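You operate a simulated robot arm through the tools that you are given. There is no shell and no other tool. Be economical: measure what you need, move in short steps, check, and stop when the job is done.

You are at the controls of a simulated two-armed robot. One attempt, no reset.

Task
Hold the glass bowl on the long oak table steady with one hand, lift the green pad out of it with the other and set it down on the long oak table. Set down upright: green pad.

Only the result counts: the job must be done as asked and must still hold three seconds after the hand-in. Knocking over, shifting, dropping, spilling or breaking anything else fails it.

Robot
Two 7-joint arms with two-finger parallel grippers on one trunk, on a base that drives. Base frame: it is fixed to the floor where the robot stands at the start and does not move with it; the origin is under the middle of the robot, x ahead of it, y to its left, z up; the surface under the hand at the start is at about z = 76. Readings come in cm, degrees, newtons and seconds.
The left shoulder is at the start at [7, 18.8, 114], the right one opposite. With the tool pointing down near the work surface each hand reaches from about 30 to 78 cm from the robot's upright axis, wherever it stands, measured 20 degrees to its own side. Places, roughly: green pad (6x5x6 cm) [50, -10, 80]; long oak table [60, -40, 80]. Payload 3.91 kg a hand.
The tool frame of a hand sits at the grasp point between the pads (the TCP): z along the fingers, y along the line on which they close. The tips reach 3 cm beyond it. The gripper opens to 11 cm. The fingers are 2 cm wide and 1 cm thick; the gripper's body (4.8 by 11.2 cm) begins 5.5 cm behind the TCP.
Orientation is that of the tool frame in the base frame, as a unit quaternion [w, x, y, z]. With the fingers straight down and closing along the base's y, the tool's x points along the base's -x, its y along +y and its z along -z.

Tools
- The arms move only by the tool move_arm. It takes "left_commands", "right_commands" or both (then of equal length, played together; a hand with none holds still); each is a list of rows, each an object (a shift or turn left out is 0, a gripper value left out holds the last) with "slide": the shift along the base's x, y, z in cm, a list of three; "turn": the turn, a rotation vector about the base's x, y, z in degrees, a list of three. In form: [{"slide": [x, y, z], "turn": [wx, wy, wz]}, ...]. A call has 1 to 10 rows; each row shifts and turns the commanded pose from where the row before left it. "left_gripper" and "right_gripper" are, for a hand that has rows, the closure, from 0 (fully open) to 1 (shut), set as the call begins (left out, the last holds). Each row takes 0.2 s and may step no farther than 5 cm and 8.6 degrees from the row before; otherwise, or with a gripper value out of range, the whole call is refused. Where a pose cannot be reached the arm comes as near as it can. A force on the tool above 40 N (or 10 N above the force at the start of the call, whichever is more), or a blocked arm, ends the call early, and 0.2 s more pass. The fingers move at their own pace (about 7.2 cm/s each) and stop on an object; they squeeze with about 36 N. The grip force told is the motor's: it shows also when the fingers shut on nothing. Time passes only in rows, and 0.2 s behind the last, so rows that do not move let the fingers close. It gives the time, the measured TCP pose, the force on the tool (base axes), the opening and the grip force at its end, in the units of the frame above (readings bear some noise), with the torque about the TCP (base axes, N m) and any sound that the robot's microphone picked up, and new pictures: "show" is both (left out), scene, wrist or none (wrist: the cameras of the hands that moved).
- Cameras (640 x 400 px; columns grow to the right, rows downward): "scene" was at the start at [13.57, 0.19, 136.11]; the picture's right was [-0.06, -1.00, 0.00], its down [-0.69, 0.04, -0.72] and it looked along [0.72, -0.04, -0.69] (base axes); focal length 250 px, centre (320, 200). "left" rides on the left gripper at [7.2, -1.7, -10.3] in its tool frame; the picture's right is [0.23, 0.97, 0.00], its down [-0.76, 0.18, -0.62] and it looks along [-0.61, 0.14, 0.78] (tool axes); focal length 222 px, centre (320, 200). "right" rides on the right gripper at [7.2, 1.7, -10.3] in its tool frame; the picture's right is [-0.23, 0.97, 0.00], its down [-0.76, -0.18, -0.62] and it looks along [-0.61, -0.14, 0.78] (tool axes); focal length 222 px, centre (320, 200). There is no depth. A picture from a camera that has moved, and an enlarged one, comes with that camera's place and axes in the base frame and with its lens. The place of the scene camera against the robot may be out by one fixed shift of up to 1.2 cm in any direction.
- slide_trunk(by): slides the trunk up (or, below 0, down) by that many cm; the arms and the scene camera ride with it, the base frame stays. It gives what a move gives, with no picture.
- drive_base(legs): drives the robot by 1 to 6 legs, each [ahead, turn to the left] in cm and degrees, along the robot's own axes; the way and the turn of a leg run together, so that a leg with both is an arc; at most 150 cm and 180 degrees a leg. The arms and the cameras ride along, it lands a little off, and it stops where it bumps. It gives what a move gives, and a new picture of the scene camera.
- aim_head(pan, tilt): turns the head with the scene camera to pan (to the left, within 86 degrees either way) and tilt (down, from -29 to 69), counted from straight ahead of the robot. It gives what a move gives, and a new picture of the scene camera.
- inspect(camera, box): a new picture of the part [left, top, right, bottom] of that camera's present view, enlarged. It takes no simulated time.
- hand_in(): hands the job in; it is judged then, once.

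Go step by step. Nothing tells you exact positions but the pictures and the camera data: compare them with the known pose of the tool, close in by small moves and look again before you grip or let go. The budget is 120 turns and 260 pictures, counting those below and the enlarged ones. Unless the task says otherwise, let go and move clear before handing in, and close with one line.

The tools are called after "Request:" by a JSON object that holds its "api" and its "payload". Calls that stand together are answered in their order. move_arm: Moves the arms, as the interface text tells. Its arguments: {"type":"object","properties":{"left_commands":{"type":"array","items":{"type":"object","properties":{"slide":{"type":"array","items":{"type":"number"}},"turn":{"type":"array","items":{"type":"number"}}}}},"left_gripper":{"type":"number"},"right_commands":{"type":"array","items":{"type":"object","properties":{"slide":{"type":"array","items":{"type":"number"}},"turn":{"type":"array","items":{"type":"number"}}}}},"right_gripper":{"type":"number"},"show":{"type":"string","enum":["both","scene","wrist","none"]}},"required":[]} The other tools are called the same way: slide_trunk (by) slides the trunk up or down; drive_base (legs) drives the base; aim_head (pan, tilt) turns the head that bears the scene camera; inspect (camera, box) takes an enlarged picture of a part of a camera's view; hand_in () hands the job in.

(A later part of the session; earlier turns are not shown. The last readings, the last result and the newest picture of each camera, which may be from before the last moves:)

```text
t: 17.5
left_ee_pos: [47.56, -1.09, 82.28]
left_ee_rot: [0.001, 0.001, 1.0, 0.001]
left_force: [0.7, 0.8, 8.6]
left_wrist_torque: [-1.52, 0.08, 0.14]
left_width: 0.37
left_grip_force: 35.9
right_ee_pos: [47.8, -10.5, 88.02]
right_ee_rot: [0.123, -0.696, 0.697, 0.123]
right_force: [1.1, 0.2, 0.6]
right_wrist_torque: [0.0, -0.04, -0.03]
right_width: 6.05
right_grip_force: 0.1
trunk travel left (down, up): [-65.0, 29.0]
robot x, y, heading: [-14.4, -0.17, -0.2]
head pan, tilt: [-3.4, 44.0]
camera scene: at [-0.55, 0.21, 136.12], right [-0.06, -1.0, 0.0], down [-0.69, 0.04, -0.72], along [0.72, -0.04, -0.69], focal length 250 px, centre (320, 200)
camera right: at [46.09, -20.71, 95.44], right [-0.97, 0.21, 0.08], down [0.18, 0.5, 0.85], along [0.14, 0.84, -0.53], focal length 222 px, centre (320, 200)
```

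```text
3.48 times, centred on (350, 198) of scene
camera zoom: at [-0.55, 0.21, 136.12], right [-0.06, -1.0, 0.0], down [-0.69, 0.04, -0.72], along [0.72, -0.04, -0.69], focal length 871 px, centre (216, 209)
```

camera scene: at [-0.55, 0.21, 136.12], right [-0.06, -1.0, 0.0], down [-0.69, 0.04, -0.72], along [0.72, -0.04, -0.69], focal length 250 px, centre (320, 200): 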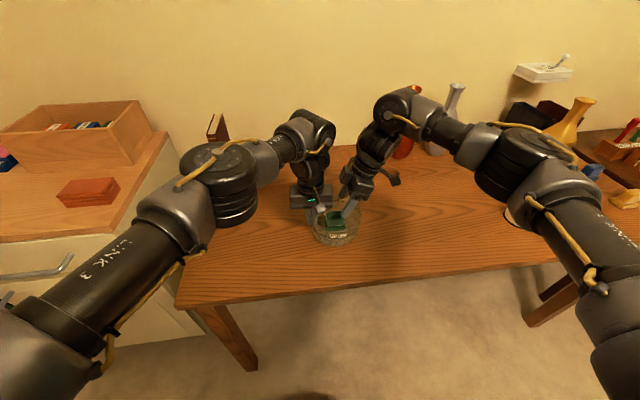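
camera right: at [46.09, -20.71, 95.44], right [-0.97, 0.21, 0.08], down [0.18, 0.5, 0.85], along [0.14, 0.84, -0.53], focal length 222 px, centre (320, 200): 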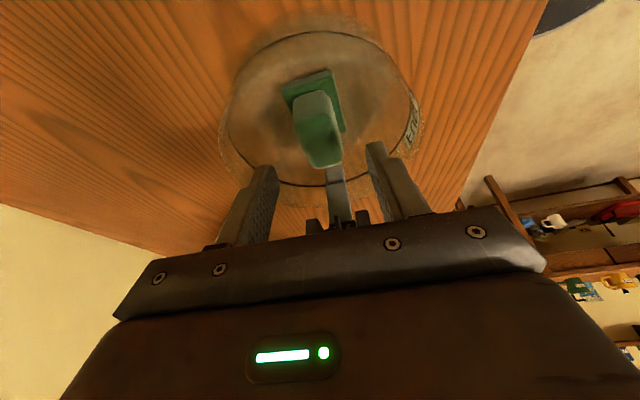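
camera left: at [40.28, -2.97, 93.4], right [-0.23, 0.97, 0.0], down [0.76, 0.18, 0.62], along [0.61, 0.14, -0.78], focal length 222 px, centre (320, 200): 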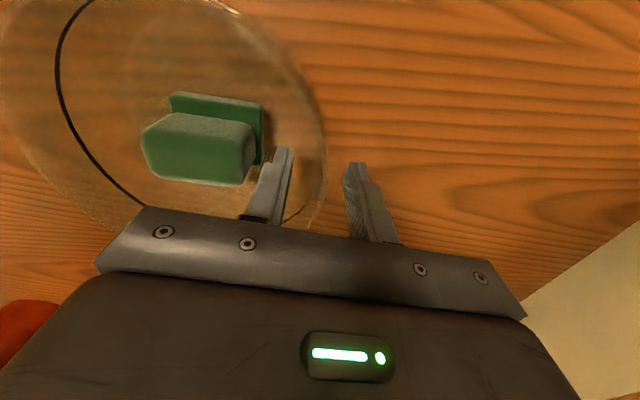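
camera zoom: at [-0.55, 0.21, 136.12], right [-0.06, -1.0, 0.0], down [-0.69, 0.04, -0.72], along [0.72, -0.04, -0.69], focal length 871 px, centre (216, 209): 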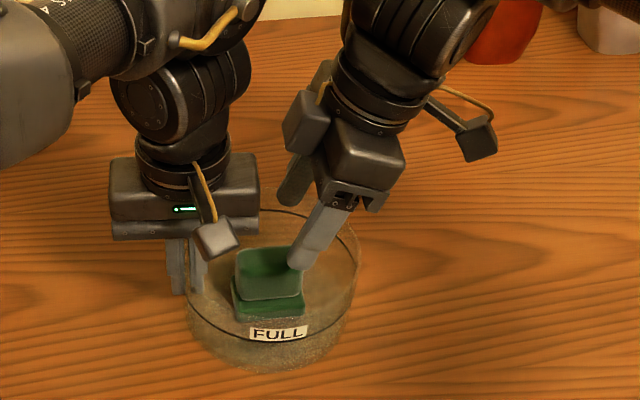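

The block is centred between the open fingers at x≈47.9. I continue down along the tool axis to grasp height.

Request:
{"api": "move_arm", "payload": {"right_commands": [{"slide": [0.1, 0.6, -1.5]}, {"slide": [0, 0.6, -1.5]}, {"slide": [0, 0.6, -1.5]}, {"slide": [0, 0.3, -0.9]}, {"slide": [0, 0, 0]}]}}

Request:
{"api": "inspect", "payload": {"camera": "right", "box": [220, 80, 460, 240]}}

Request:
{"api": "inspect", "payload": {"camera": "scene", "box": [280, 150, 400, 250]}}

Request:
{"api": "inspect", "payload": {"camera": "left", "box": [120, 60, 360, 220]}}

```text
t: 18.7
left_ee_pos: [47.55, -0.82, 82.21]
left_ee_rot: [0.0, -0.001, 1.0, 0.002]
left_force: [-2.0, 25.6, -0.8]
left_wrist_torque: [-3.13, -0.63, -0.25]
left_width: 0.41
left_grip_force: 35.5
right_ee_pos: [47.95, -8.59, 82.8]
right_ee_rot: [0.123, -0.695, 0.698, 0.121]
right_force: [2.3, -31.0, 17.1]
right_wrist_torque: [2.65, 0.25, 0.14]
right_width: 6.08
right_grip_force: 0.0
trunk travel left (down, up): [-65.0, 29.0]
robot x, y, heading: [-13.98, 0.23, -0.2]
head pan, tilt: [-3.4, 44.0]
camera scene: at [-0.57, 0.1, 136.13], right [-0.06, -1.0, 0.0], down [-0.69, 0.04, -0.72], along [0.72, -0.04, -0.69], focal length 250 px, centre (320, 200)
camera right: at [46.16, -18.9, 90.13], right [-0.97, 0.22, 0.08], down [0.18, 0.5, 0.85], along [0.15, 0.84, -0.53], focal length 222 px, centre (320, 200)
```

scene: 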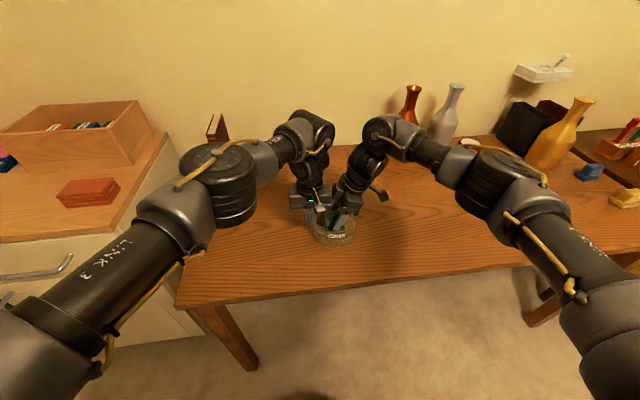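
right: 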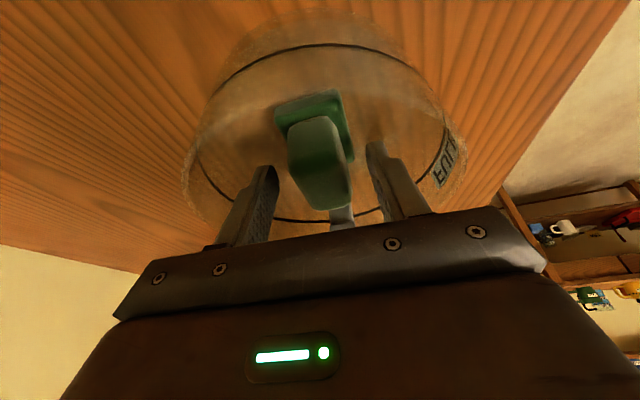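

```text
2.50 times, centred on (340, 160) of right
camera zoom: at [46.16, -18.9, 90.13], right [-0.97, 0.22, 0.08], down [0.18, 0.5, 0.85], along [0.15, 0.84, -0.53], focal length 555 px, centre (270, 300)
```

zoom: 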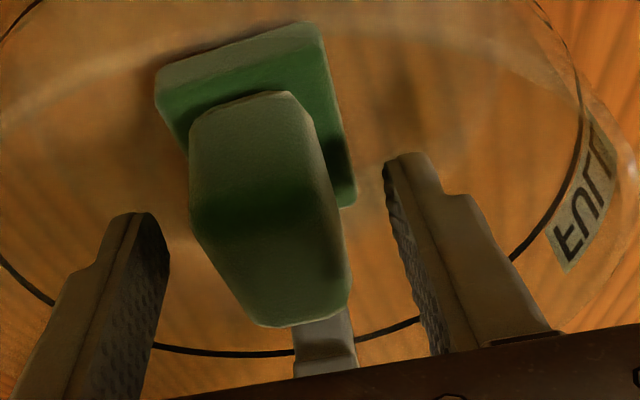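

```text
4.00 times, centred on (340, 200) of scene
camera zoom: at [-0.57, 0.1, 136.13], right [-0.06, -1.0, 0.0], down [-0.69, 0.04, -0.72], along [0.72, -0.04, -0.69], focal length 1002 px, centre (240, 200)
```

zoom: 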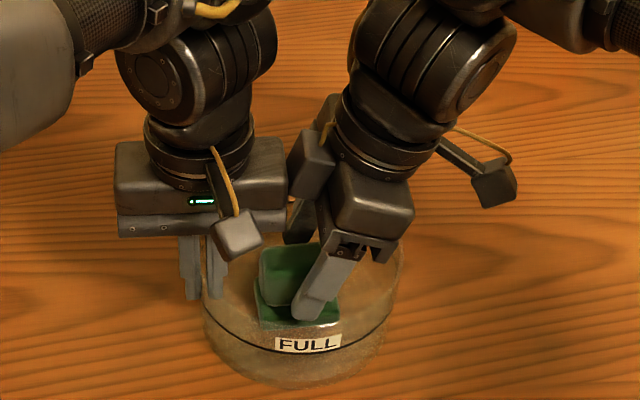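

```text
2.50 times, centred on (240, 140) of left
camera zoom: at [40.24, -2.62, 92.6], right [-0.23, 0.97, 0.0], down [0.76, 0.18, 0.62], along [0.61, 0.15, -0.78], focal length 555 px, centre (520, 350)
```

zoom: 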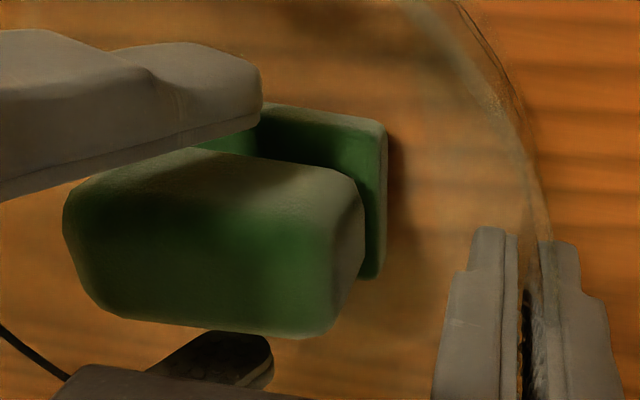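

The right hand touched the left hand's body (about 31 N along y). I back the right hand off along -y, since the block is long enough to be gripped a little off-centre.

Request:
{"api": "move_arm", "payload": {"right_commands": [{"slide": [0, -0.7, 0]}, {"slide": [0, 0, 0]}], "show": "none"}}

Request:
{"api": "inspect", "payload": {"camera": "scene", "box": [280, 150, 400, 250]}}

```text
t: 19.3
left_ee_pos: [47.55, -1.23, 82.36]
left_ee_rot: [0.002, 0.001, 1.0, -0.002]
left_force: [0.4, 12.6, 8.8]
left_wrist_torque: [-1.75, 0.25, 0.02]
left_width: 0.33
left_grip_force: 36.1
right_ee_pos: [47.71, -8.83, 82.7]
right_ee_rot: [0.123, -0.696, 0.697, 0.123]
right_force: [0.9, -6.6, 3.2]
right_wrist_torque: [0.49, -0.02, -0.09]
right_width: 6.04
right_grip_force: 0.0
trunk travel left (down, up): [-65.0, 29.0]
robot x, y, heading: [-14.19, 0.24, 0.2]
head pan, tilt: [-3.4, 44.0]
```

```text
4.00 times, centred on (340, 200) of scene
camera zoom: at [-0.59, 0.3, 136.13], right [-0.06, -1.0, 0.0], down [-0.69, 0.04, -0.72], along [0.72, -0.04, -0.69], focal length 1002 px, centre (240, 200)
```

zoom: 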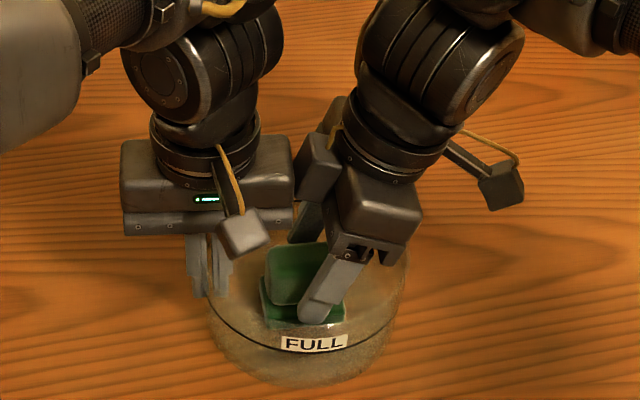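

Slight contact remains, so I move another 0.4 cm away and tilt 5° more.

Request:
{"api": "move_arm", "payload": {"right_commands": [{"slide": [0, -0.4, 0]}, {"turn": [5, 0, 0]}, {"slide": [0, 0, 0]}], "show": "none"}}

Request:
{"api": "inspect", "payload": {"camera": "right", "box": [220, 80, 460, 240]}}

Request:
{"api": "inspect", "payload": {"camera": "left", "box": [120, 60, 360, 220]}}

```text
t: 20.1
left_ee_pos: [47.53, -0.92, 82.35]
left_ee_rot: [0.0, 0.002, 1.0, -0.001]
left_force: [0.1, -0.5, 8.9]
left_wrist_torque: [-1.56, 0.04, 0.09]
left_width: 0.36
left_grip_force: 36.6
right_ee_pos: [47.9, -9.36, 82.74]
right_ee_rot: [-0.153, 0.69, -0.69, -0.153]
right_force: [-0.5, -0.2, -1.0]
right_wrist_torque: [0.02, 0.0, -0.01]
right_width: 6.07
right_grip_force: 0.0
trunk travel left (down, up): [-65.0, 29.0]
robot x, y, heading: [-14.02, -0.05, 0.2]
head pan, tilt: [-3.4, 44.0]
```

```text
2.50 times, centred on (340, 160) of right
camera zoom: at [46.11, -20.27, 89.14], right [-0.97, 0.21, 0.1], down [0.18, 0.43, 0.89], along [0.14, 0.88, -0.45], focal length 555 px, centre (270, 300)
```

zoom: 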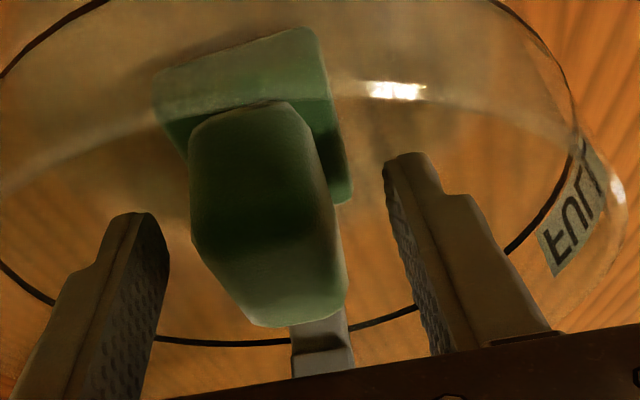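

```text
2.50 times, centred on (240, 140) of left
camera zoom: at [40.2, -2.78, 92.67], right [-0.22, 0.97, 0.0], down [0.76, 0.18, 0.62], along [0.61, 0.14, -0.78], focal length 555 px, centre (520, 350)
```

zoom: 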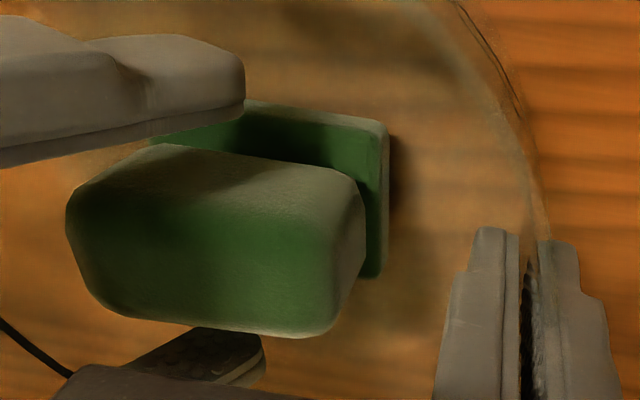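

Clear of contact, and the fingers straddle the block. I close the right gripper.

Request:
{"api": "move_arm", "payload": {"right_commands": [{"slide": [0, 0, 0]}, {"slide": [0, 0, 0]}, {"slide": [0, 0, 0]}, {"slide": [0, 0, 0]}], "right_gripper": 1, "show": "none"}}

Request:
{"api": "inspect", "payload": {"camera": "left", "box": [120, 60, 360, 220]}}

Request:
{"api": "inspect", "payload": {"camera": "right", "box": [220, 80, 460, 240]}}

```text
t: 21.1
left_ee_pos: [47.45, -1.05, 82.23]
left_ee_rot: [0.0, 0.001, 1.0, 0.0]
left_force: [-0.2, -4.5, 5.8]
left_wrist_torque: [-1.59, 0.0, 0.01]
left_width: 0.35
left_grip_force: 35.7
right_ee_pos: [47.83, -9.44, 82.72]
right_ee_rot: [0.153, -0.69, 0.691, 0.154]
right_force: [-0.4, -0.7, 1.0]
right_wrist_torque: [0.09, 0.06, 0.02]
right_width: 3.1
right_grip_force: 35.8
trunk travel left (down, up): [-65.0, 29.0]
robot x, y, heading: [-13.79, 0.05, -0.0]
head pan, tilt: [-3.4, 44.0]
```

```text
2.50 times, centred on (240, 140) of left
camera zoom: at [40.2, -2.81, 92.67], right [-0.22, 0.97, 0.0], down [0.76, 0.18, 0.62], along [0.61, 0.14, -0.78], focal length 555 px, centre (520, 350)
```

zoom: 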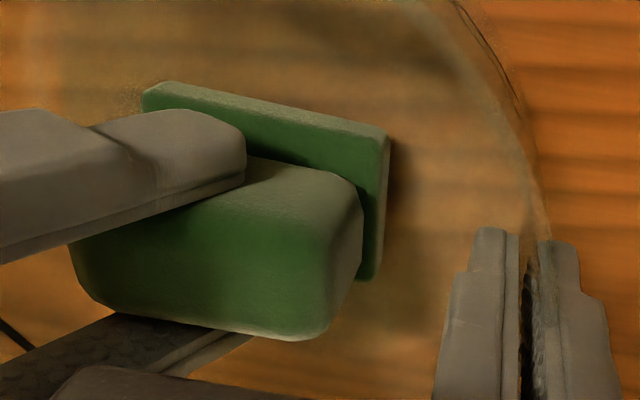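

```text
2.50 times, centred on (340, 160) of right
camera zoom: at [46.11, -20.36, 89.14], right [-0.97, 0.21, 0.1], down [0.18, 0.43, 0.89], along [0.14, 0.88, -0.45], focal length 555 px, centre (270, 300)
```

zoom: 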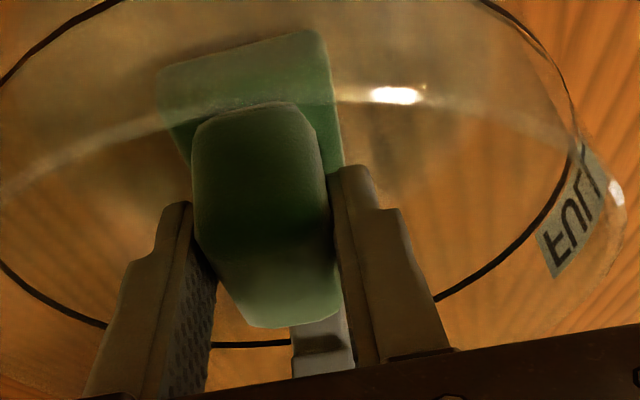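

The block is gripped at 3.1 cm width. I lift straight up slowly and check.

Request:
{"api": "move_arm", "payload": {"right_commands": [{"slide": [0, 0, 0.5]}, {"slide": [0, 0, 0.7]}, {"slide": [0, -0.2, 1]}, {"slide": [0, -0.2, 1]}, {"slide": [0, -0.2, 1]}, {"slide": [0, -0.2, 1]}, {"slide": [0, 0, 1.5]}, {"slide": [0, 0, 1.5]}, {"slide": [0, 0, 1.5]}, {"slide": [0, 0, 1.3]}]}}

Request:
{"api": "inspect", "payload": {"camera": "scene", "box": [260, 140, 440, 260]}}

Request:
{"api": "inspect", "payload": {"camera": "right", "box": [180, 60, 460, 240]}}

```text
t: 22.9
left_ee_pos: [47.67, -1.14, 82.55]
left_ee_rot: [0.002, 0.001, 1.0, -0.003]
left_force: [-2.0, 2.0, 4.3]
left_wrist_torque: [-1.05, 0.2, -0.26]
left_width: 0.26
left_grip_force: 36.1
right_ee_pos: [47.68, -10.5, 89.69]
right_ee_rot: [-0.147, 0.691, -0.691, -0.154]
right_force: [-0.2, -2.3, -1.2]
right_wrist_torque: [-0.1, -0.02, 0.06]
right_width: 3.15
right_grip_force: 36.4
trunk travel left (down, up): [-65.0, 29.0]
robot x, y, heading: [-14.01, 0.17, -0.2]
head pan, tilt: [-3.4, 44.0]
stopped in row 8 (left hand): the force on the tool passed its limit at 60 N (the readings are from after the stop); the commanded pose is now the measured one
camera scene: at [-0.5, 0.2, 136.11], right [-0.06, -1.0, 0.0], down [-0.69, 0.04, -0.72], along [0.72, -0.04, -0.69], focal length 250 px, centre (320, 200)
camera right: at [45.97, -21.22, 96.09], right [-0.97, 0.21, 0.1], down [0.19, 0.43, 0.88], along [0.14, 0.88, -0.46], focal length 222 px, centre (320, 200)
```

scene: 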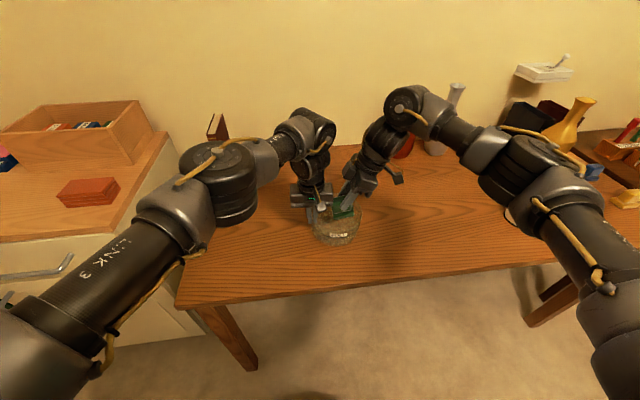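
right: 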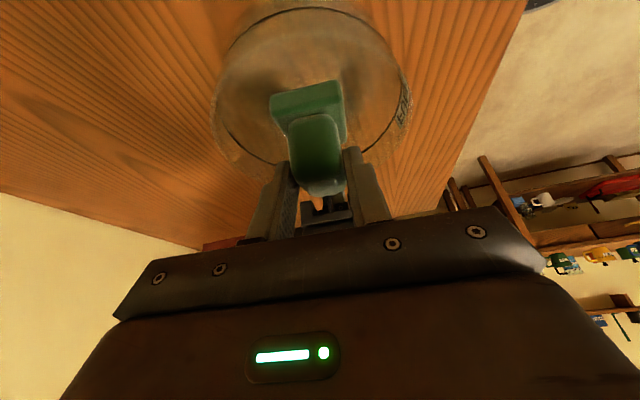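

```text
3.33 times, centred on (350, 200) of scene
camera zoom: at [-0.5, 0.2, 136.11], right [-0.06, -1.0, 0.0], down [-0.69, 0.04, -0.72], along [0.72, -0.04, -0.69], focal length 835 px, centre (220, 200)
```

zoom: 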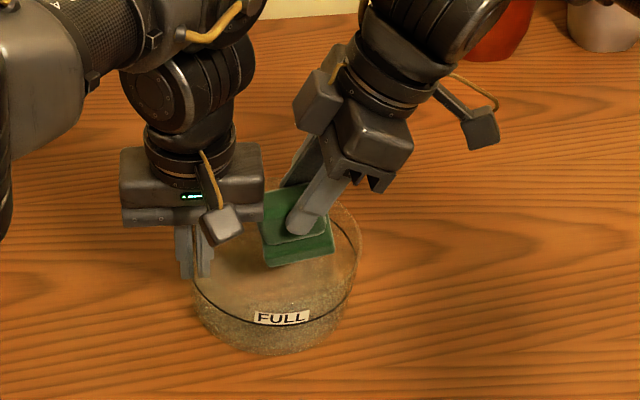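

```text
2.22 times, centred on (320, 150) of right
camera zoom: at [45.97, -21.22, 96.09], right [-0.97, 0.21, 0.1], down [0.19, 0.43, 0.88], along [0.14, 0.88, -0.46], focal length 494 px, centre (320, 311)
```

zoom: 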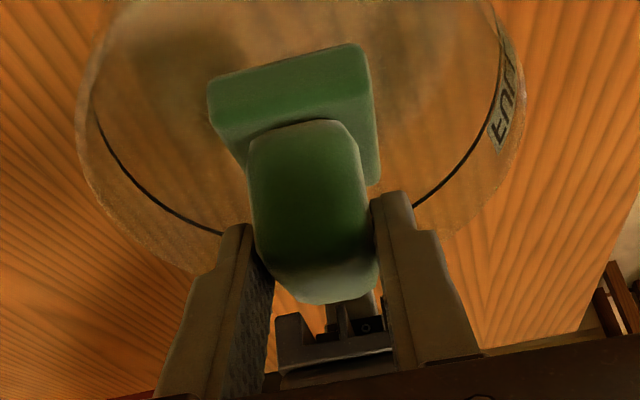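

The pad's left edge bumped the underside of the left gripper's body. I lower slightly, shift -y to clear it, then look again.

Request:
{"api": "move_arm", "payload": {"right_commands": [{"slide": [0, -0.3, -0.5]}, {"slide": [0, -0.7, 0]}, {"slide": [0, -0.8, 0]}, {"slide": [0, -0.5, 0]}, {"slide": [0, 0, 0]}]}}

Request:
{"api": "inspect", "payload": {"camera": "scene", "box": [280, 150, 400, 250]}}

Request:
{"api": "inspect", "payload": {"camera": "left", "box": [80, 40, 380, 220]}}

```text
t: 24.1
left_ee_pos: [47.65, -1.4, 82.59]
left_ee_rot: [0.002, 0.003, 1.0, -0.004]
left_force: [-1.2, -29.3, 1.6]
left_wrist_torque: [-0.55, -0.52, 0.39]
left_width: 0.3
left_grip_force: 36.1
right_ee_pos: [47.82, -12.47, 89.32]
right_ee_rot: [-0.151, 0.691, -0.69, -0.153]
right_force: [5.0, 27.0, 7.2]
right_wrist_torque: [1.34, -0.13, -0.52]
right_width: 3.17
right_grip_force: 35.7
trunk travel left (down, up): [-65.0, 29.0]
robot x, y, heading: [-13.81, 0.37, -0.0]
head pan, tilt: [-3.4, 44.0]
camera scene: at [-0.48, 0.17, 136.13], right [-0.06, -1.0, 0.0], down [-0.69, 0.04, -0.72], along [0.72, -0.04, -0.69], focal length 250 px, centre (320, 200)
camera right: at [46.14, -23.39, 95.72], right [-0.97, 0.21, 0.1], down [0.18, 0.43, 0.89], along [0.14, 0.88, -0.45], focal length 222 px, centre (320, 200)
```

scene: 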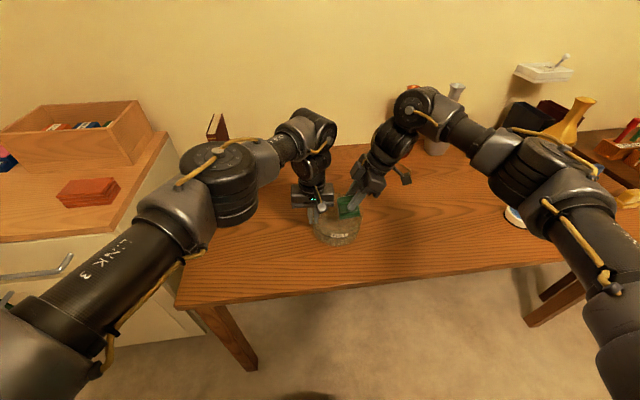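
right: 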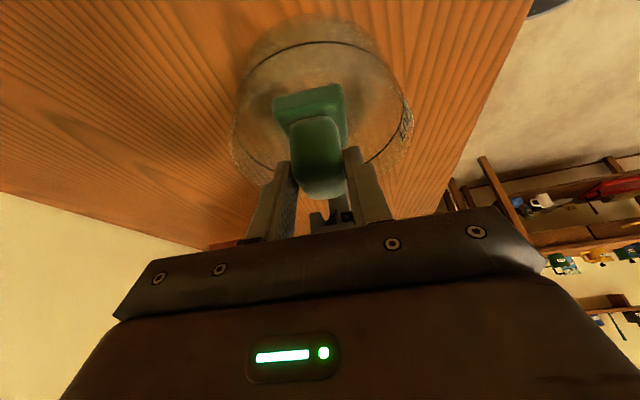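

```text
4.00 times, centred on (340, 200) of scene
camera zoom: at [-0.48, 0.17, 136.13], right [-0.06, -1.0, 0.0], down [-0.69, 0.04, -0.72], along [0.72, -0.04, -0.69], focal length 1002 px, centre (240, 200)
```

zoom: 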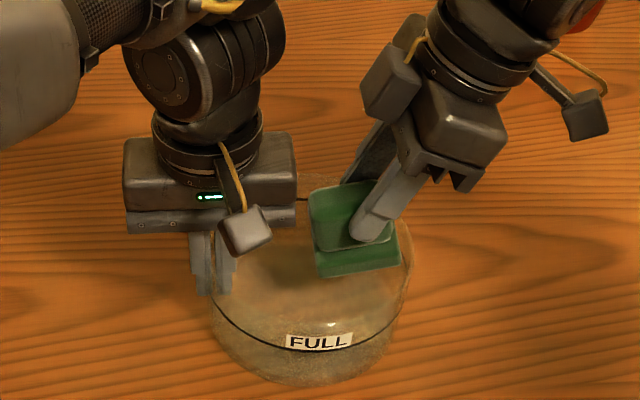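

```text
2.13 times, centred on (230, 130) of left
camera zoom: at [40.24, -3.07, 92.94], right [-0.22, 0.98, -0.01], down [0.76, 0.18, 0.62], along [0.61, 0.13, -0.78], focal length 474 px, centre (512, 349)
```

zoom: 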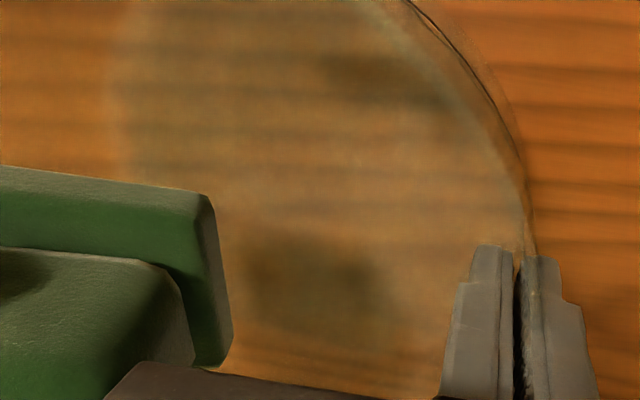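

The pad now presses lightly on the far rim. I ease back 0.5 cm and lift clear.

Request:
{"api": "move_arm", "payload": {"right_commands": [{"slide": [0, 0.5, 0]}, {"slide": [0, 0, 0.5]}, {"slide": [0, 0, 1]}, {"slide": [0, 0, 1]}, {"slide": [0, 0, 1]}, {"slide": [0, 0, 0]}]}}

Request:
{"api": "inspect", "payload": {"camera": "scene", "box": [280, 140, 400, 250]}}

```text
t: 25.5
left_ee_pos: [47.74, -1.13, 82.56]
left_ee_rot: [0.001, 0.001, 1.0, -0.003]
left_force: [1.5, 2.2, 5.8]
left_wrist_torque: [-1.04, -0.05, 0.09]
left_width: 0.27
left_grip_force: 35.9
right_ee_pos: [47.59, -12.14, 92.6]
right_ee_rot: [0.147, -0.69, 0.692, 0.153]
right_force: [-0.6, 0.7, -0.3]
right_wrist_torque: [-0.02, -0.03, -0.02]
right_width: 3.14
right_grip_force: 35.9
trunk travel left (down, up): [-65.0, 29.0]
robot x, y, heading: [-13.95, -0.29, -0.2]
head pan, tilt: [-3.4, 44.0]
camera scene: at [-0.49, 0.28, 136.11], right [-0.06, -1.0, 0.0], down [-0.69, 0.04, -0.72], along [0.72, -0.04, -0.69], focal length 250 px, centre (320, 200)
camera right: at [45.97, -22.96, 99.13], right [-0.97, 0.21, 0.1], down [0.19, 0.43, 0.88], along [0.14, 0.88, -0.46], focal length 222 px, centre (320, 200)
```

scene: 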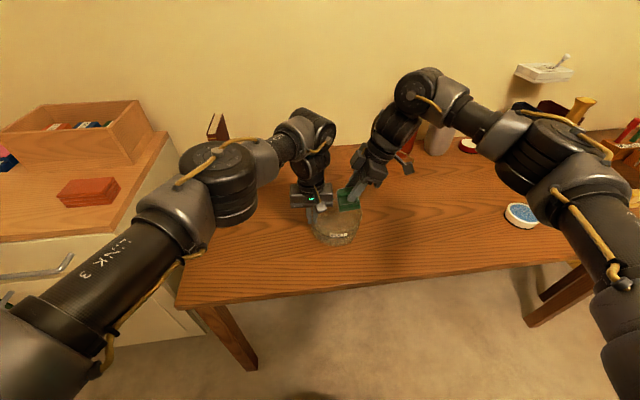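
right: 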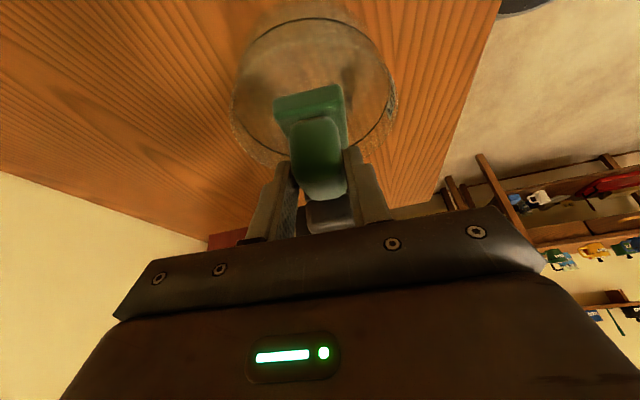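

```text
3.64 times, centred on (340, 195) of scene
camera zoom: at [-0.49, 0.28, 136.11], right [-0.06, -1.0, 0.0], down [-0.69, 0.04, -0.72], along [0.72, -0.04, -0.69], focal length 911 px, centre (247, 218)
```

zoom: 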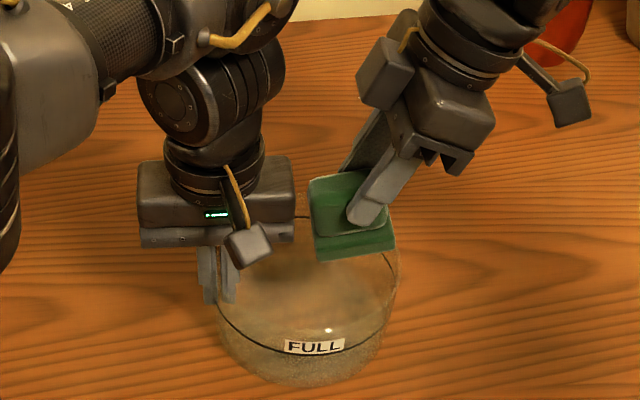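

The pad is out of the bowl. I carry it up and to the right, over empty table around y≈-27.

Request:
{"api": "move_arm", "payload": {"right_commands": [{"slide": [0, 0, 1.5]}, {"slide": [0, -1, 1]}, {"slide": [0, -2.5, 0]}, {"slide": [0, -2.5, 0]}, {"slide": [0, -2.5, 0]}, {"slide": [0, -2.5, 0]}, {"slide": [0, -2.5, 0]}, {"slide": [0, -2.5, 0]}, {"slide": [0, 0, 0]}, {"slide": [0, 0, 0]}]}}

Request:
{"api": "inspect", "payload": {"camera": "scene", "box": [300, 130, 460, 260]}}

Request:
{"api": "inspect", "payload": {"camera": "right", "box": [220, 60, 420, 220]}}

```text
t: 27.7
left_ee_pos: [47.55, -1.02, 82.57]
left_ee_rot: [0.002, 0.001, 1.0, -0.003]
left_force: [1.2, 2.7, 6.3]
left_wrist_torque: [-0.98, -0.11, 0.19]
left_width: 0.23
left_grip_force: 36.1
right_ee_pos: [47.73, -28.25, 95.12]
right_ee_rot: [0.148, -0.69, 0.692, 0.153]
right_force: [-0.1, -0.6, -1.0]
right_wrist_torque: [0.01, 0.0, 0.02]
right_width: 3.13
right_grip_force: 36.5
trunk travel left (down, up): [-65.0, 29.0]
robot x, y, heading: [-13.93, 0.02, -0.0]
head pan, tilt: [-3.4, 44.0]
camera scene: at [-0.51, 0.22, 136.12], right [-0.06, -1.0, 0.0], down [-0.69, 0.04, -0.72], along [0.72, -0.04, -0.69], focal length 250 px, centre (320, 200)
camera right: at [46.02, -38.97, 101.64], right [-0.97, 0.21, 0.1], down [0.18, 0.43, 0.88], along [0.14, 0.88, -0.46], focal length 222 px, centre (320, 200)
```

scene: 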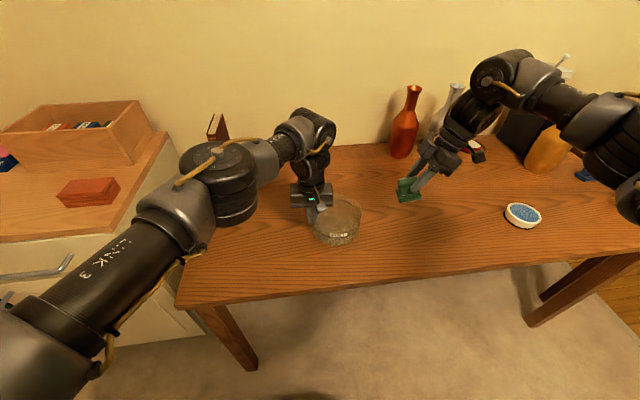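
right: 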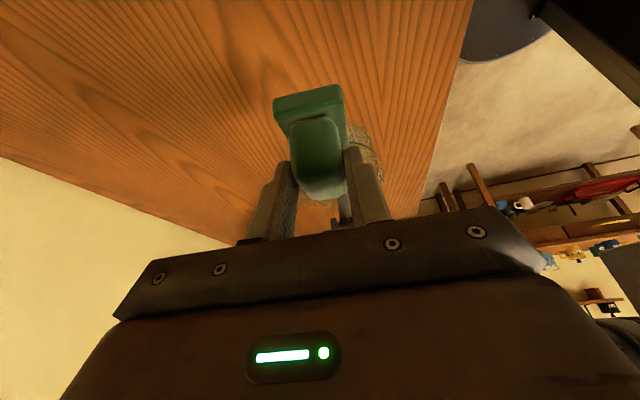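

```text
3.08 times, centred on (380, 195) of scene
camera zoom: at [-0.51, 0.22, 136.12], right [-0.06, -1.0, 0.0], down [-0.69, 0.04, -0.72], along [0.72, -0.04, -0.69], focal length 770 px, centre (135, 215)
```

zoom: 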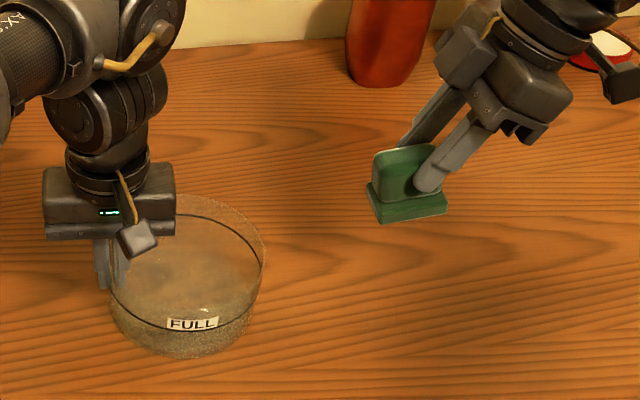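

```text
2.50 times, centred on (320, 140) of right
camera zoom: at [46.02, -38.97, 101.64], right [-0.97, 0.21, 0.1], down [0.18, 0.43, 0.88], along [0.14, 0.88, -0.46], focal length 555 px, centre (320, 350)
```

zoom: 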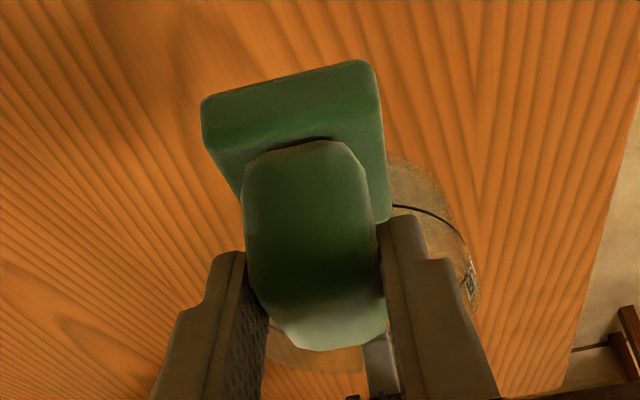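

The pad hangs with its +y side about 8° low. I turn the hand +8° about x to level it while lowering to just above the table.

Request:
{"api": "move_arm", "payload": {"right_commands": [{"slide": [0, 0, -1.5], "turn": [4, 0, 0]}, {"slide": [0, 0, -2], "turn": [4, 0, 0]}, {"slide": [0, 0, -2]}, {"slide": [0, 0, -2]}, {"slide": [0, 0, -1.5]}, {"slide": [0, 0, -1]}, {"slide": [0, 0, 0]}]}}

Request:
{"api": "inspect", "payload": {"camera": "scene", "box": [350, 150, 470, 230]}}

Request:
{"api": "inspect", "payload": {"camera": "right", "box": [220, 60, 420, 220]}}

```text
t: 29.3
left_ee_pos: [47.64, -1.15, 82.48]
left_ee_rot: [0.001, 0.001, 1.0, -0.003]
left_force: [0.6, 1.4, 5.5]
left_wrist_torque: [-1.07, -0.08, 0.13]
left_width: 0.28
left_grip_force: 36.1
right_ee_pos: [47.72, -28.09, 85.19]
right_ee_rot: [0.196, -0.678, 0.68, 0.2]
right_force: [0.0, -0.1, -0.4]
right_wrist_torque: [-0.04, -0.02, 0.02]
right_width: 3.12
right_grip_force: 35.8
trunk travel left (down, up): [-65.0, 29.0]
robot x, y, heading: [-14.11, 0.52, -0.0]
head pan, tilt: [-3.4, 44.0]
camera scene: at [-0.5, 0.21, 136.12], right [-0.06, -1.0, 0.0], down [-0.69, 0.04, -0.72], along [0.72, -0.04, -0.69], focal length 250 px, centre (320, 200)
camera right: at [45.99, -39.76, 90.01], right [-0.97, 0.19, 0.13], down [0.18, 0.31, 0.93], along [0.14, 0.93, -0.33], focal length 222 px, centre (320, 200)
```

scene: 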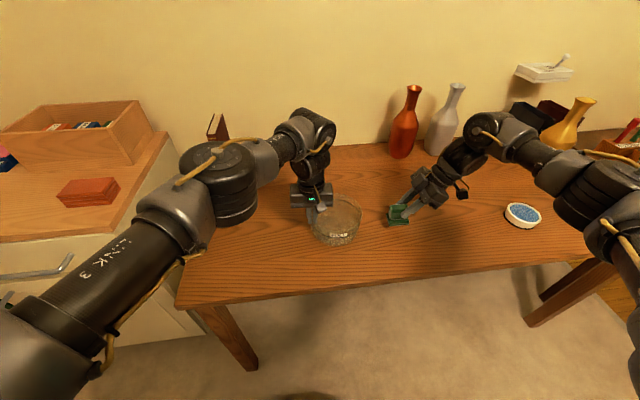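
right: 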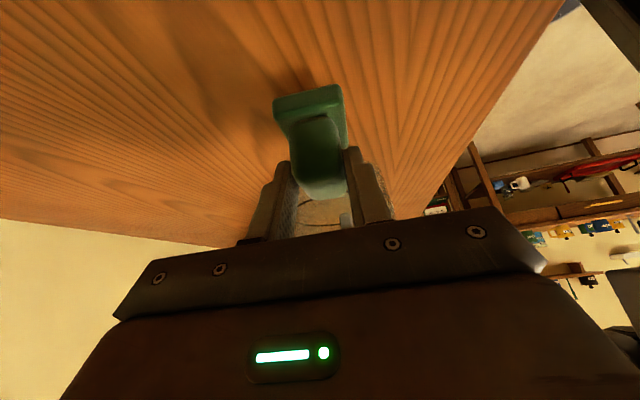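

```text
5.00 times, centred on (410, 190) of scene
camera zoom: at [-0.5, 0.21, 136.12], right [-0.06, -1.0, 0.0], down [-0.69, 0.04, -0.72], along [0.72, -0.04, -0.69], focal length 1252 px, centre (-130, 250)
```

zoom: 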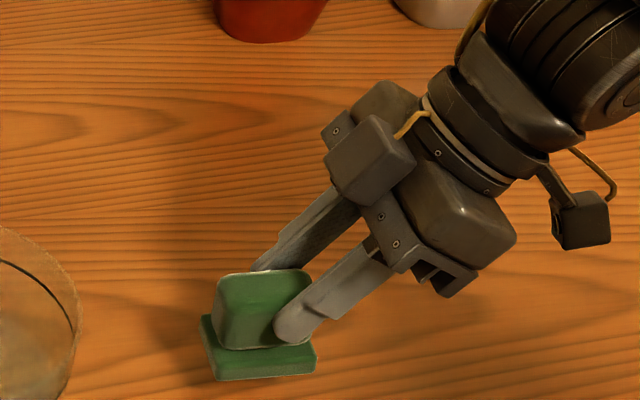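

```text
2.50 times, centred on (320, 140) of right
camera zoom: at [45.99, -39.76, 90.01], right [-0.97, 0.19, 0.13], down [0.18, 0.31, 0.93], along [0.14, 0.93, -0.33], focal length 555 px, centre (320, 350)
```

zoom: 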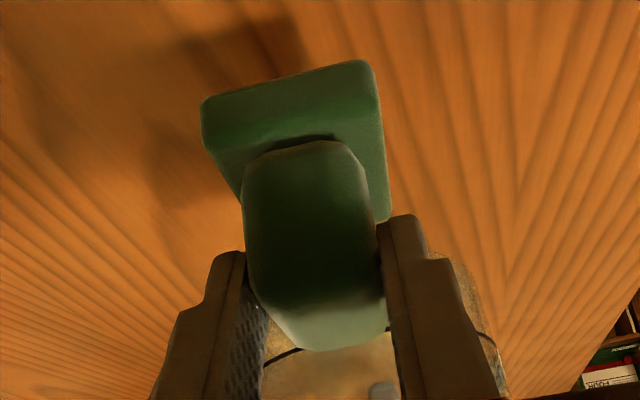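

It is level within a couple of degrees. I lower in small steps until contact.

Request:
{"api": "move_arm", "payload": {"right_commands": [{"slide": [0, 0, -0.7], "turn": [1.5, 0, 0]}, {"slide": [0, 0, -0.5]}, {"slide": [0, 0, -0.4]}, {"slide": [0, 0, 0]}], "show": "none"}}

Request:
{"api": "inspect", "payload": {"camera": "scene", "box": [360, 180, 450, 240]}}

```text
t: 30.3
left_ee_pos: [47.66, -1.13, 82.55]
left_ee_rot: [0.001, 0.001, 1.0, -0.003]
left_force: [0.3, 1.1, 5.5]
left_wrist_torque: [-1.08, -0.06, 0.15]
left_width: 0.27
left_grip_force: 35.7
right_ee_pos: [47.65, -28.11, 83.51]
right_ee_rot: [-0.204, 0.676, -0.676, -0.211]
right_force: [0.4, -0.2, -0.8]
right_wrist_torque: [-0.01, -0.02, 0.03]
right_width: 3.13
right_grip_force: 36.8
trunk travel left (down, up): [-65.0, 29.0]
robot x, y, heading: [-13.86, 0.34, 0.1]
head pan, tilt: [-3.4, 44.0]
```

```text
6.67 times, centred on (405, 210) of scene
camera zoom: at [-0.49, 0.2, 136.12], right [-0.06, -1.0, 0.0], down [-0.69, 0.04, -0.72], along [0.72, -0.04, -0.69], focal length 1669 px, centre (-247, 133)
```

zoom: 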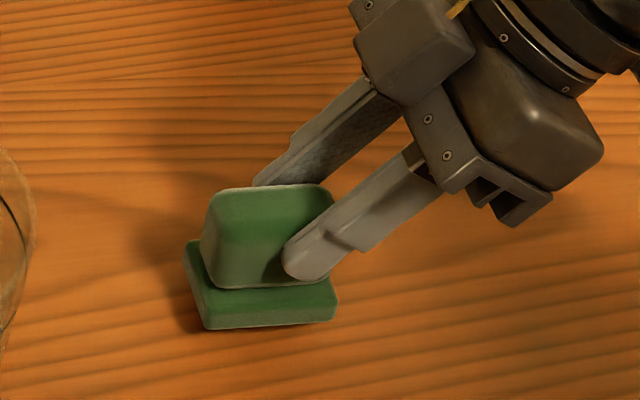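

Nearly level and close to the table. I continue in small steps.

Request:
{"api": "move_arm", "payload": {"right_commands": [{"slide": [0, 0, -0.4]}, {"slide": [0, 0, -0.3]}, {"slide": [0, 0, 0]}], "show": "none"}}

Request:
{"api": "inspect", "payload": {"camera": "scene", "box": [360, 180, 450, 240]}}

```text
t: 31.1
left_ee_pos: [47.7, -1.14, 82.5]
left_ee_rot: [0.002, 0.001, 1.0, -0.003]
left_force: [0.8, 0.3, 4.6]
left_wrist_torque: [-1.03, -0.03, 0.11]
left_width: 0.26
left_grip_force: 36.3
right_ee_pos: [47.72, -28.19, 82.83]
right_ee_rot: [0.204, -0.676, 0.677, 0.21]
right_force: [0.3, -0.6, -0.7]
right_wrist_torque: [0.01, -0.02, -0.01]
right_width: 3.12
right_grip_force: 35.3
trunk travel left (down, up): [-65.0, 29.0]
robot x, y, heading: [-14.06, 0.14, -0.1]
head pan, tilt: [-3.4, 44.0]
```

```text
6.67 times, centred on (405, 210) of scene
camera zoom: at [-0.49, 0.2, 136.12], right [-0.06, -1.0, 0.0], down [-0.69, 0.04, -0.72], along [0.72, -0.04, -0.69], focal length 1669 px, centre (-247, 133)
```

zoom: 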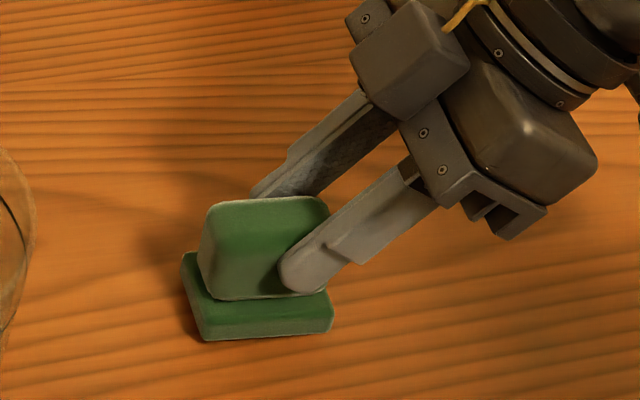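

Request:
{"api": "move_arm", "payload": {"right_commands": [{"slide": [0, 0, -0.3]}, {"slide": [0, 0, 0]}], "show": "none"}}

Request:
{"api": "move_arm", "payload": {"right_commands": [{"slide": [0, 0, -0.3]}, {"slide": [0, 0, 0]}], "show": "none"}}

Request:
{"api": "inspect", "payload": {"camera": "scene", "box": [360, 180, 450, 240]}}

```text
t: 31.7
left_ee_pos: [47.55, -1.15, 82.59]
left_ee_rot: [0.002, 0.001, 1.0, -0.003]
left_force: [0.1, 0.4, 4.9]
left_wrist_torque: [-1.09, -0.02, 0.07]
left_width: 0.28
left_grip_force: 35.6
right_ee_pos: [47.59, -28.19, 82.41]
right_ee_rot: [0.203, -0.676, 0.676, 0.21]
right_force: [-0.8, -0.6, -0.3]
right_wrist_torque: [-0.02, -0.02, -0.04]
right_width: 3.11
right_grip_force: 36.1
trunk travel left (down, up): [-65.0, 29.0]
robot x, y, heading: [-14.08, 0.13, 0.0]
head pan, tilt: [-3.4, 44.0]
```

```text
t: 32.3
left_ee_pos: [47.63, -1.1, 82.59]
left_ee_rot: [0.003, 0.001, 1.0, -0.002]
left_force: [2.5, -1.4, 1.5]
left_wrist_torque: [-0.63, -0.12, 0.32]
left_width: 0.27
left_grip_force: 35.7
right_ee_pos: [47.57, -28.12, 82.4]
right_ee_rot: [0.205, -0.676, 0.676, 0.209]
right_force: [-2.0, -0.7, 11.3]
right_wrist_torque: [0.48, -0.18, 0.06]
right_width: 3.12
right_grip_force: 36.2
trunk travel left (down, up): [-65.0, 29.0]
robot x, y, heading: [-14.17, -0.2, -0.2]
head pan, tilt: [-3.4, 44.0]
```

```text
6.67 times, centred on (405, 210) of scene
camera zoom: at [-0.6, 0.2, 136.14], right [-0.06, -1.0, 0.0], down [-0.69, 0.04, -0.72], along [0.72, -0.04, -0.69], focal length 1669 px, centre (-247, 133)
```

zoom: 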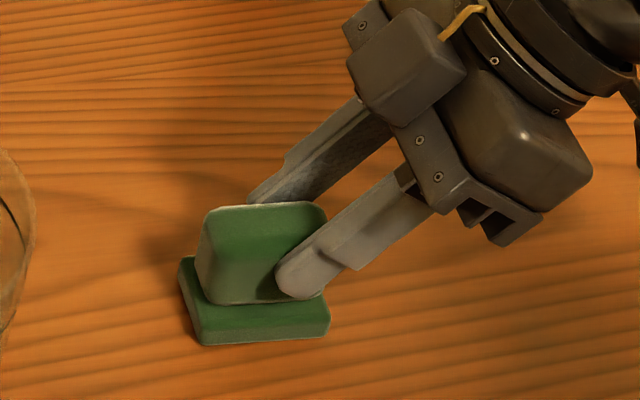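

Contact at 11 N: the pad is on the table. I open the right gripper and back out along the fingers.

Request:
{"api": "move_arm", "payload": {"right_commands": [{"slide": [0, 0, 0]}, {"slide": [0, 0, 0]}, {"slide": [0, 0, 0]}, {"slide": [0, -0.6, 0.8]}, {"slide": [0, -1.2, 1.6]}, {"slide": [0, -1.2, 1.6]}, {"slide": [0, -2, 3]}, {"slide": [0, -2, 4]}, {"slide": [0, -2, 4]}, {"slide": [0, 0, 0]}], "right_gripper": 0.4, "show": "scene"}}

Request:
{"api": "inspect", "payload": {"camera": "scene", "box": [280, 150, 460, 260]}}

Request:
{"api": "inspect", "payload": {"camera": "left", "box": [120, 20, 400, 220]}}

```text
t: 34.5
left_ee_pos: [47.61, -1.04, 82.69]
left_ee_rot: [0.002, 0.001, 1.0, -0.001]
left_force: [0.6, 0.3, 4.7]
left_wrist_torque: [-0.93, 0.0, -0.02]
left_width: 0.27
left_grip_force: 36.1
right_ee_pos: [47.75, -37.29, 97.43]
right_ee_rot: [0.204, -0.676, 0.676, 0.21]
right_force: [0.4, -0.5, 0.2]
right_wrist_torque: [0.0, -0.04, 0.01]
right_width: 6.6
right_grip_force: 0.1
trunk travel left (down, up): [-65.0, 29.0]
robot x, y, heading: [-14.44, -0.07, 0.1]
head pan, tilt: [-3.4, 44.0]
camera scene: at [-0.51, 0.18, 136.12], right [-0.06, -1.0, 0.0], down [-0.69, 0.04, -0.72], along [0.72, -0.04, -0.69], focal length 250 px, centre (320, 200)
```

scene: 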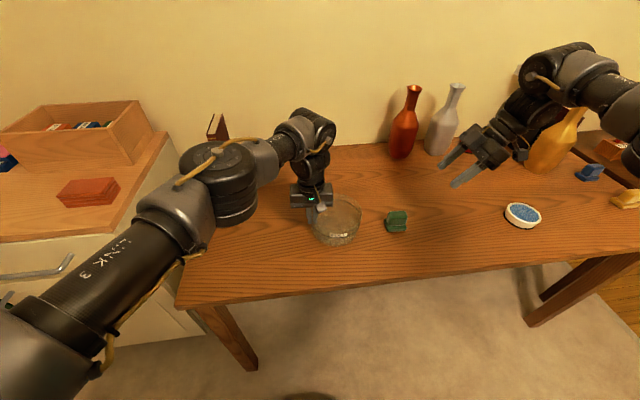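

```text
3.56 times, centred on (370, 205) of scene
camera zoom: at [-0.51, 0.18, 136.12], right [-0.06, -1.0, 0.0], down [-0.69, 0.04, -0.72], along [0.72, -0.04, -0.69], focal length 890 px, centre (142, 182)
```

zoom: 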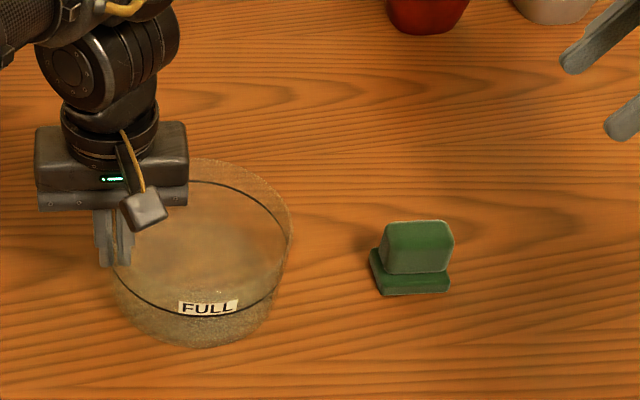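

```text
2.00 times, centred on (260, 120) of left
camera zoom: at [40.31, -2.81, 92.93], right [-0.23, 0.97, 0.0], down [0.76, 0.18, 0.63], along [0.61, 0.14, -0.78], focal length 444 px, centre (440, 360)
```

zoom: 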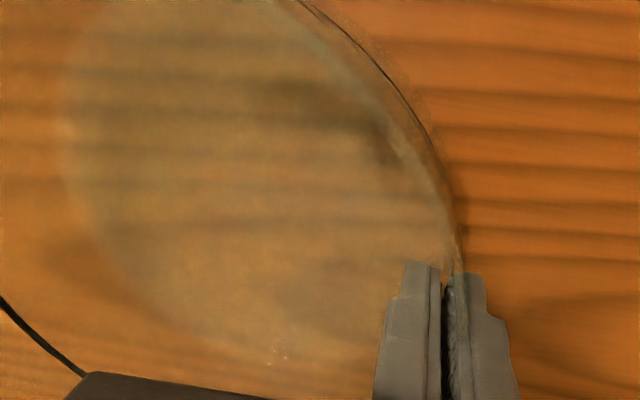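

The pad stands upright on the table. The bowl sits about 0.4 cm off its starting spot, so I ease it back, then release it and rise.

Request:
{"api": "move_arm", "payload": {"left_commands": [{"slide": [0, -0.2, 0]}, {"slide": [0, -0.2, 0]}, {"slide": [0, 0, 0]}, {"slide": [0, 0, 0]}], "show": "none"}}

Request:
{"api": "inspect", "payload": {"camera": "scene", "box": [280, 150, 400, 250]}}

```text
t: 35.5
left_ee_pos: [47.68, -1.43, 82.52]
left_ee_rot: [0.003, 0.0, 1.0, -0.002]
left_force: [0.1, 5.0, 5.3]
left_wrist_torque: [-0.94, -0.06, 0.08]
left_width: 0.28
left_grip_force: 36.2
right_ee_pos: [47.76, -37.2, 97.34]
right_ee_rot: [-0.204, 0.676, -0.676, -0.21]
right_force: [0.3, -0.1, -0.2]
right_wrist_torque: [0.04, -0.03, 0.03]
right_width: 6.62
right_grip_force: 0.0
trunk travel left (down, up): [-65.0, 29.0]
robot x, y, heading: [-14.2, 0.17, 0.1]
head pan, tilt: [-3.4, 44.0]
```

```text
4.00 times, centred on (340, 200) of scene
camera zoom: at [-0.52, 0.26, 136.12], right [-0.06, -1.0, 0.0], down [-0.69, 0.04, -0.72], along [0.72, -0.04, -0.69], focal length 1002 px, centre (240, 200)
```

zoom: 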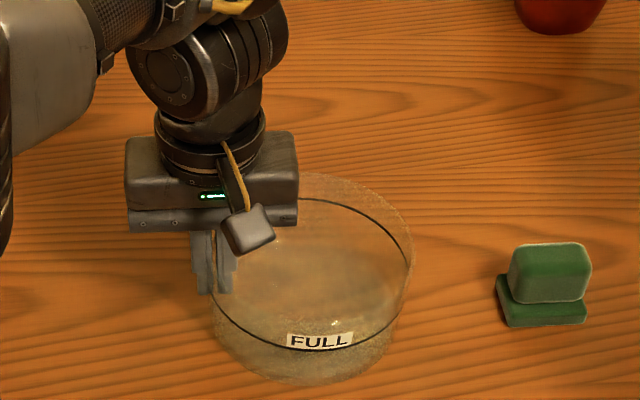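

The bowl is back at its starting place. I open the left gripper and lift out.

Request:
{"api": "move_arm", "payload": {"left_commands": [{"slide": [0, 0, 0]}, {"slide": [0, 0, 0]}], "left_gripper": 0.75, "show": "none"}}

Request:
{"api": "inspect", "payload": {"camera": "left", "box": [200, 80, 440, 240]}}

```text
t: 36.1
left_ee_pos: [47.71, -1.55, 82.53]
left_ee_rot: [0.002, 0.001, 1.0, -0.002]
left_force: [0.8, 0.2, -0.3]
left_wrist_torque: [0.02, -0.04, 0.0]
left_width: 2.76
left_grip_force: 0.0
right_ee_pos: [47.72, -37.25, 97.36]
right_ee_rot: [0.205, -0.675, 0.677, 0.21]
right_force: [-0.5, 0.7, 0.1]
right_wrist_torque: [-0.02, -0.02, 0.01]
right_width: 6.59
right_grip_force: 0.1
trunk travel left (down, up): [-65.0, 29.0]
robot x, y, heading: [-14.18, 0.18, 0.1]
head pan, tilt: [-3.4, 44.0]
```

```text
2.50 times, centred on (320, 160) of left
camera zoom: at [40.32, -3.22, 92.88], right [-0.22, 0.97, 0.0], down [0.76, 0.18, 0.62], along [0.61, 0.14, -0.78], focal length 555 px, centre (320, 300)
```

zoom: 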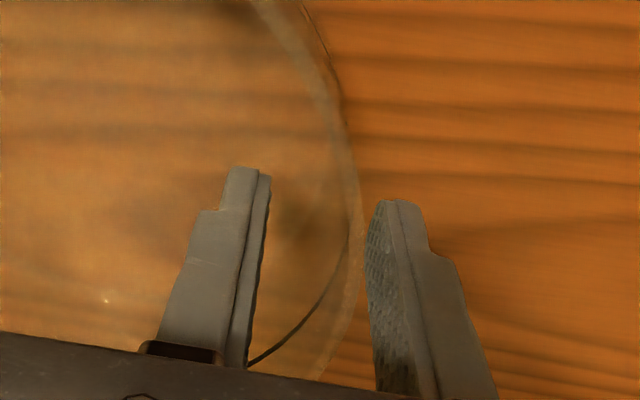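

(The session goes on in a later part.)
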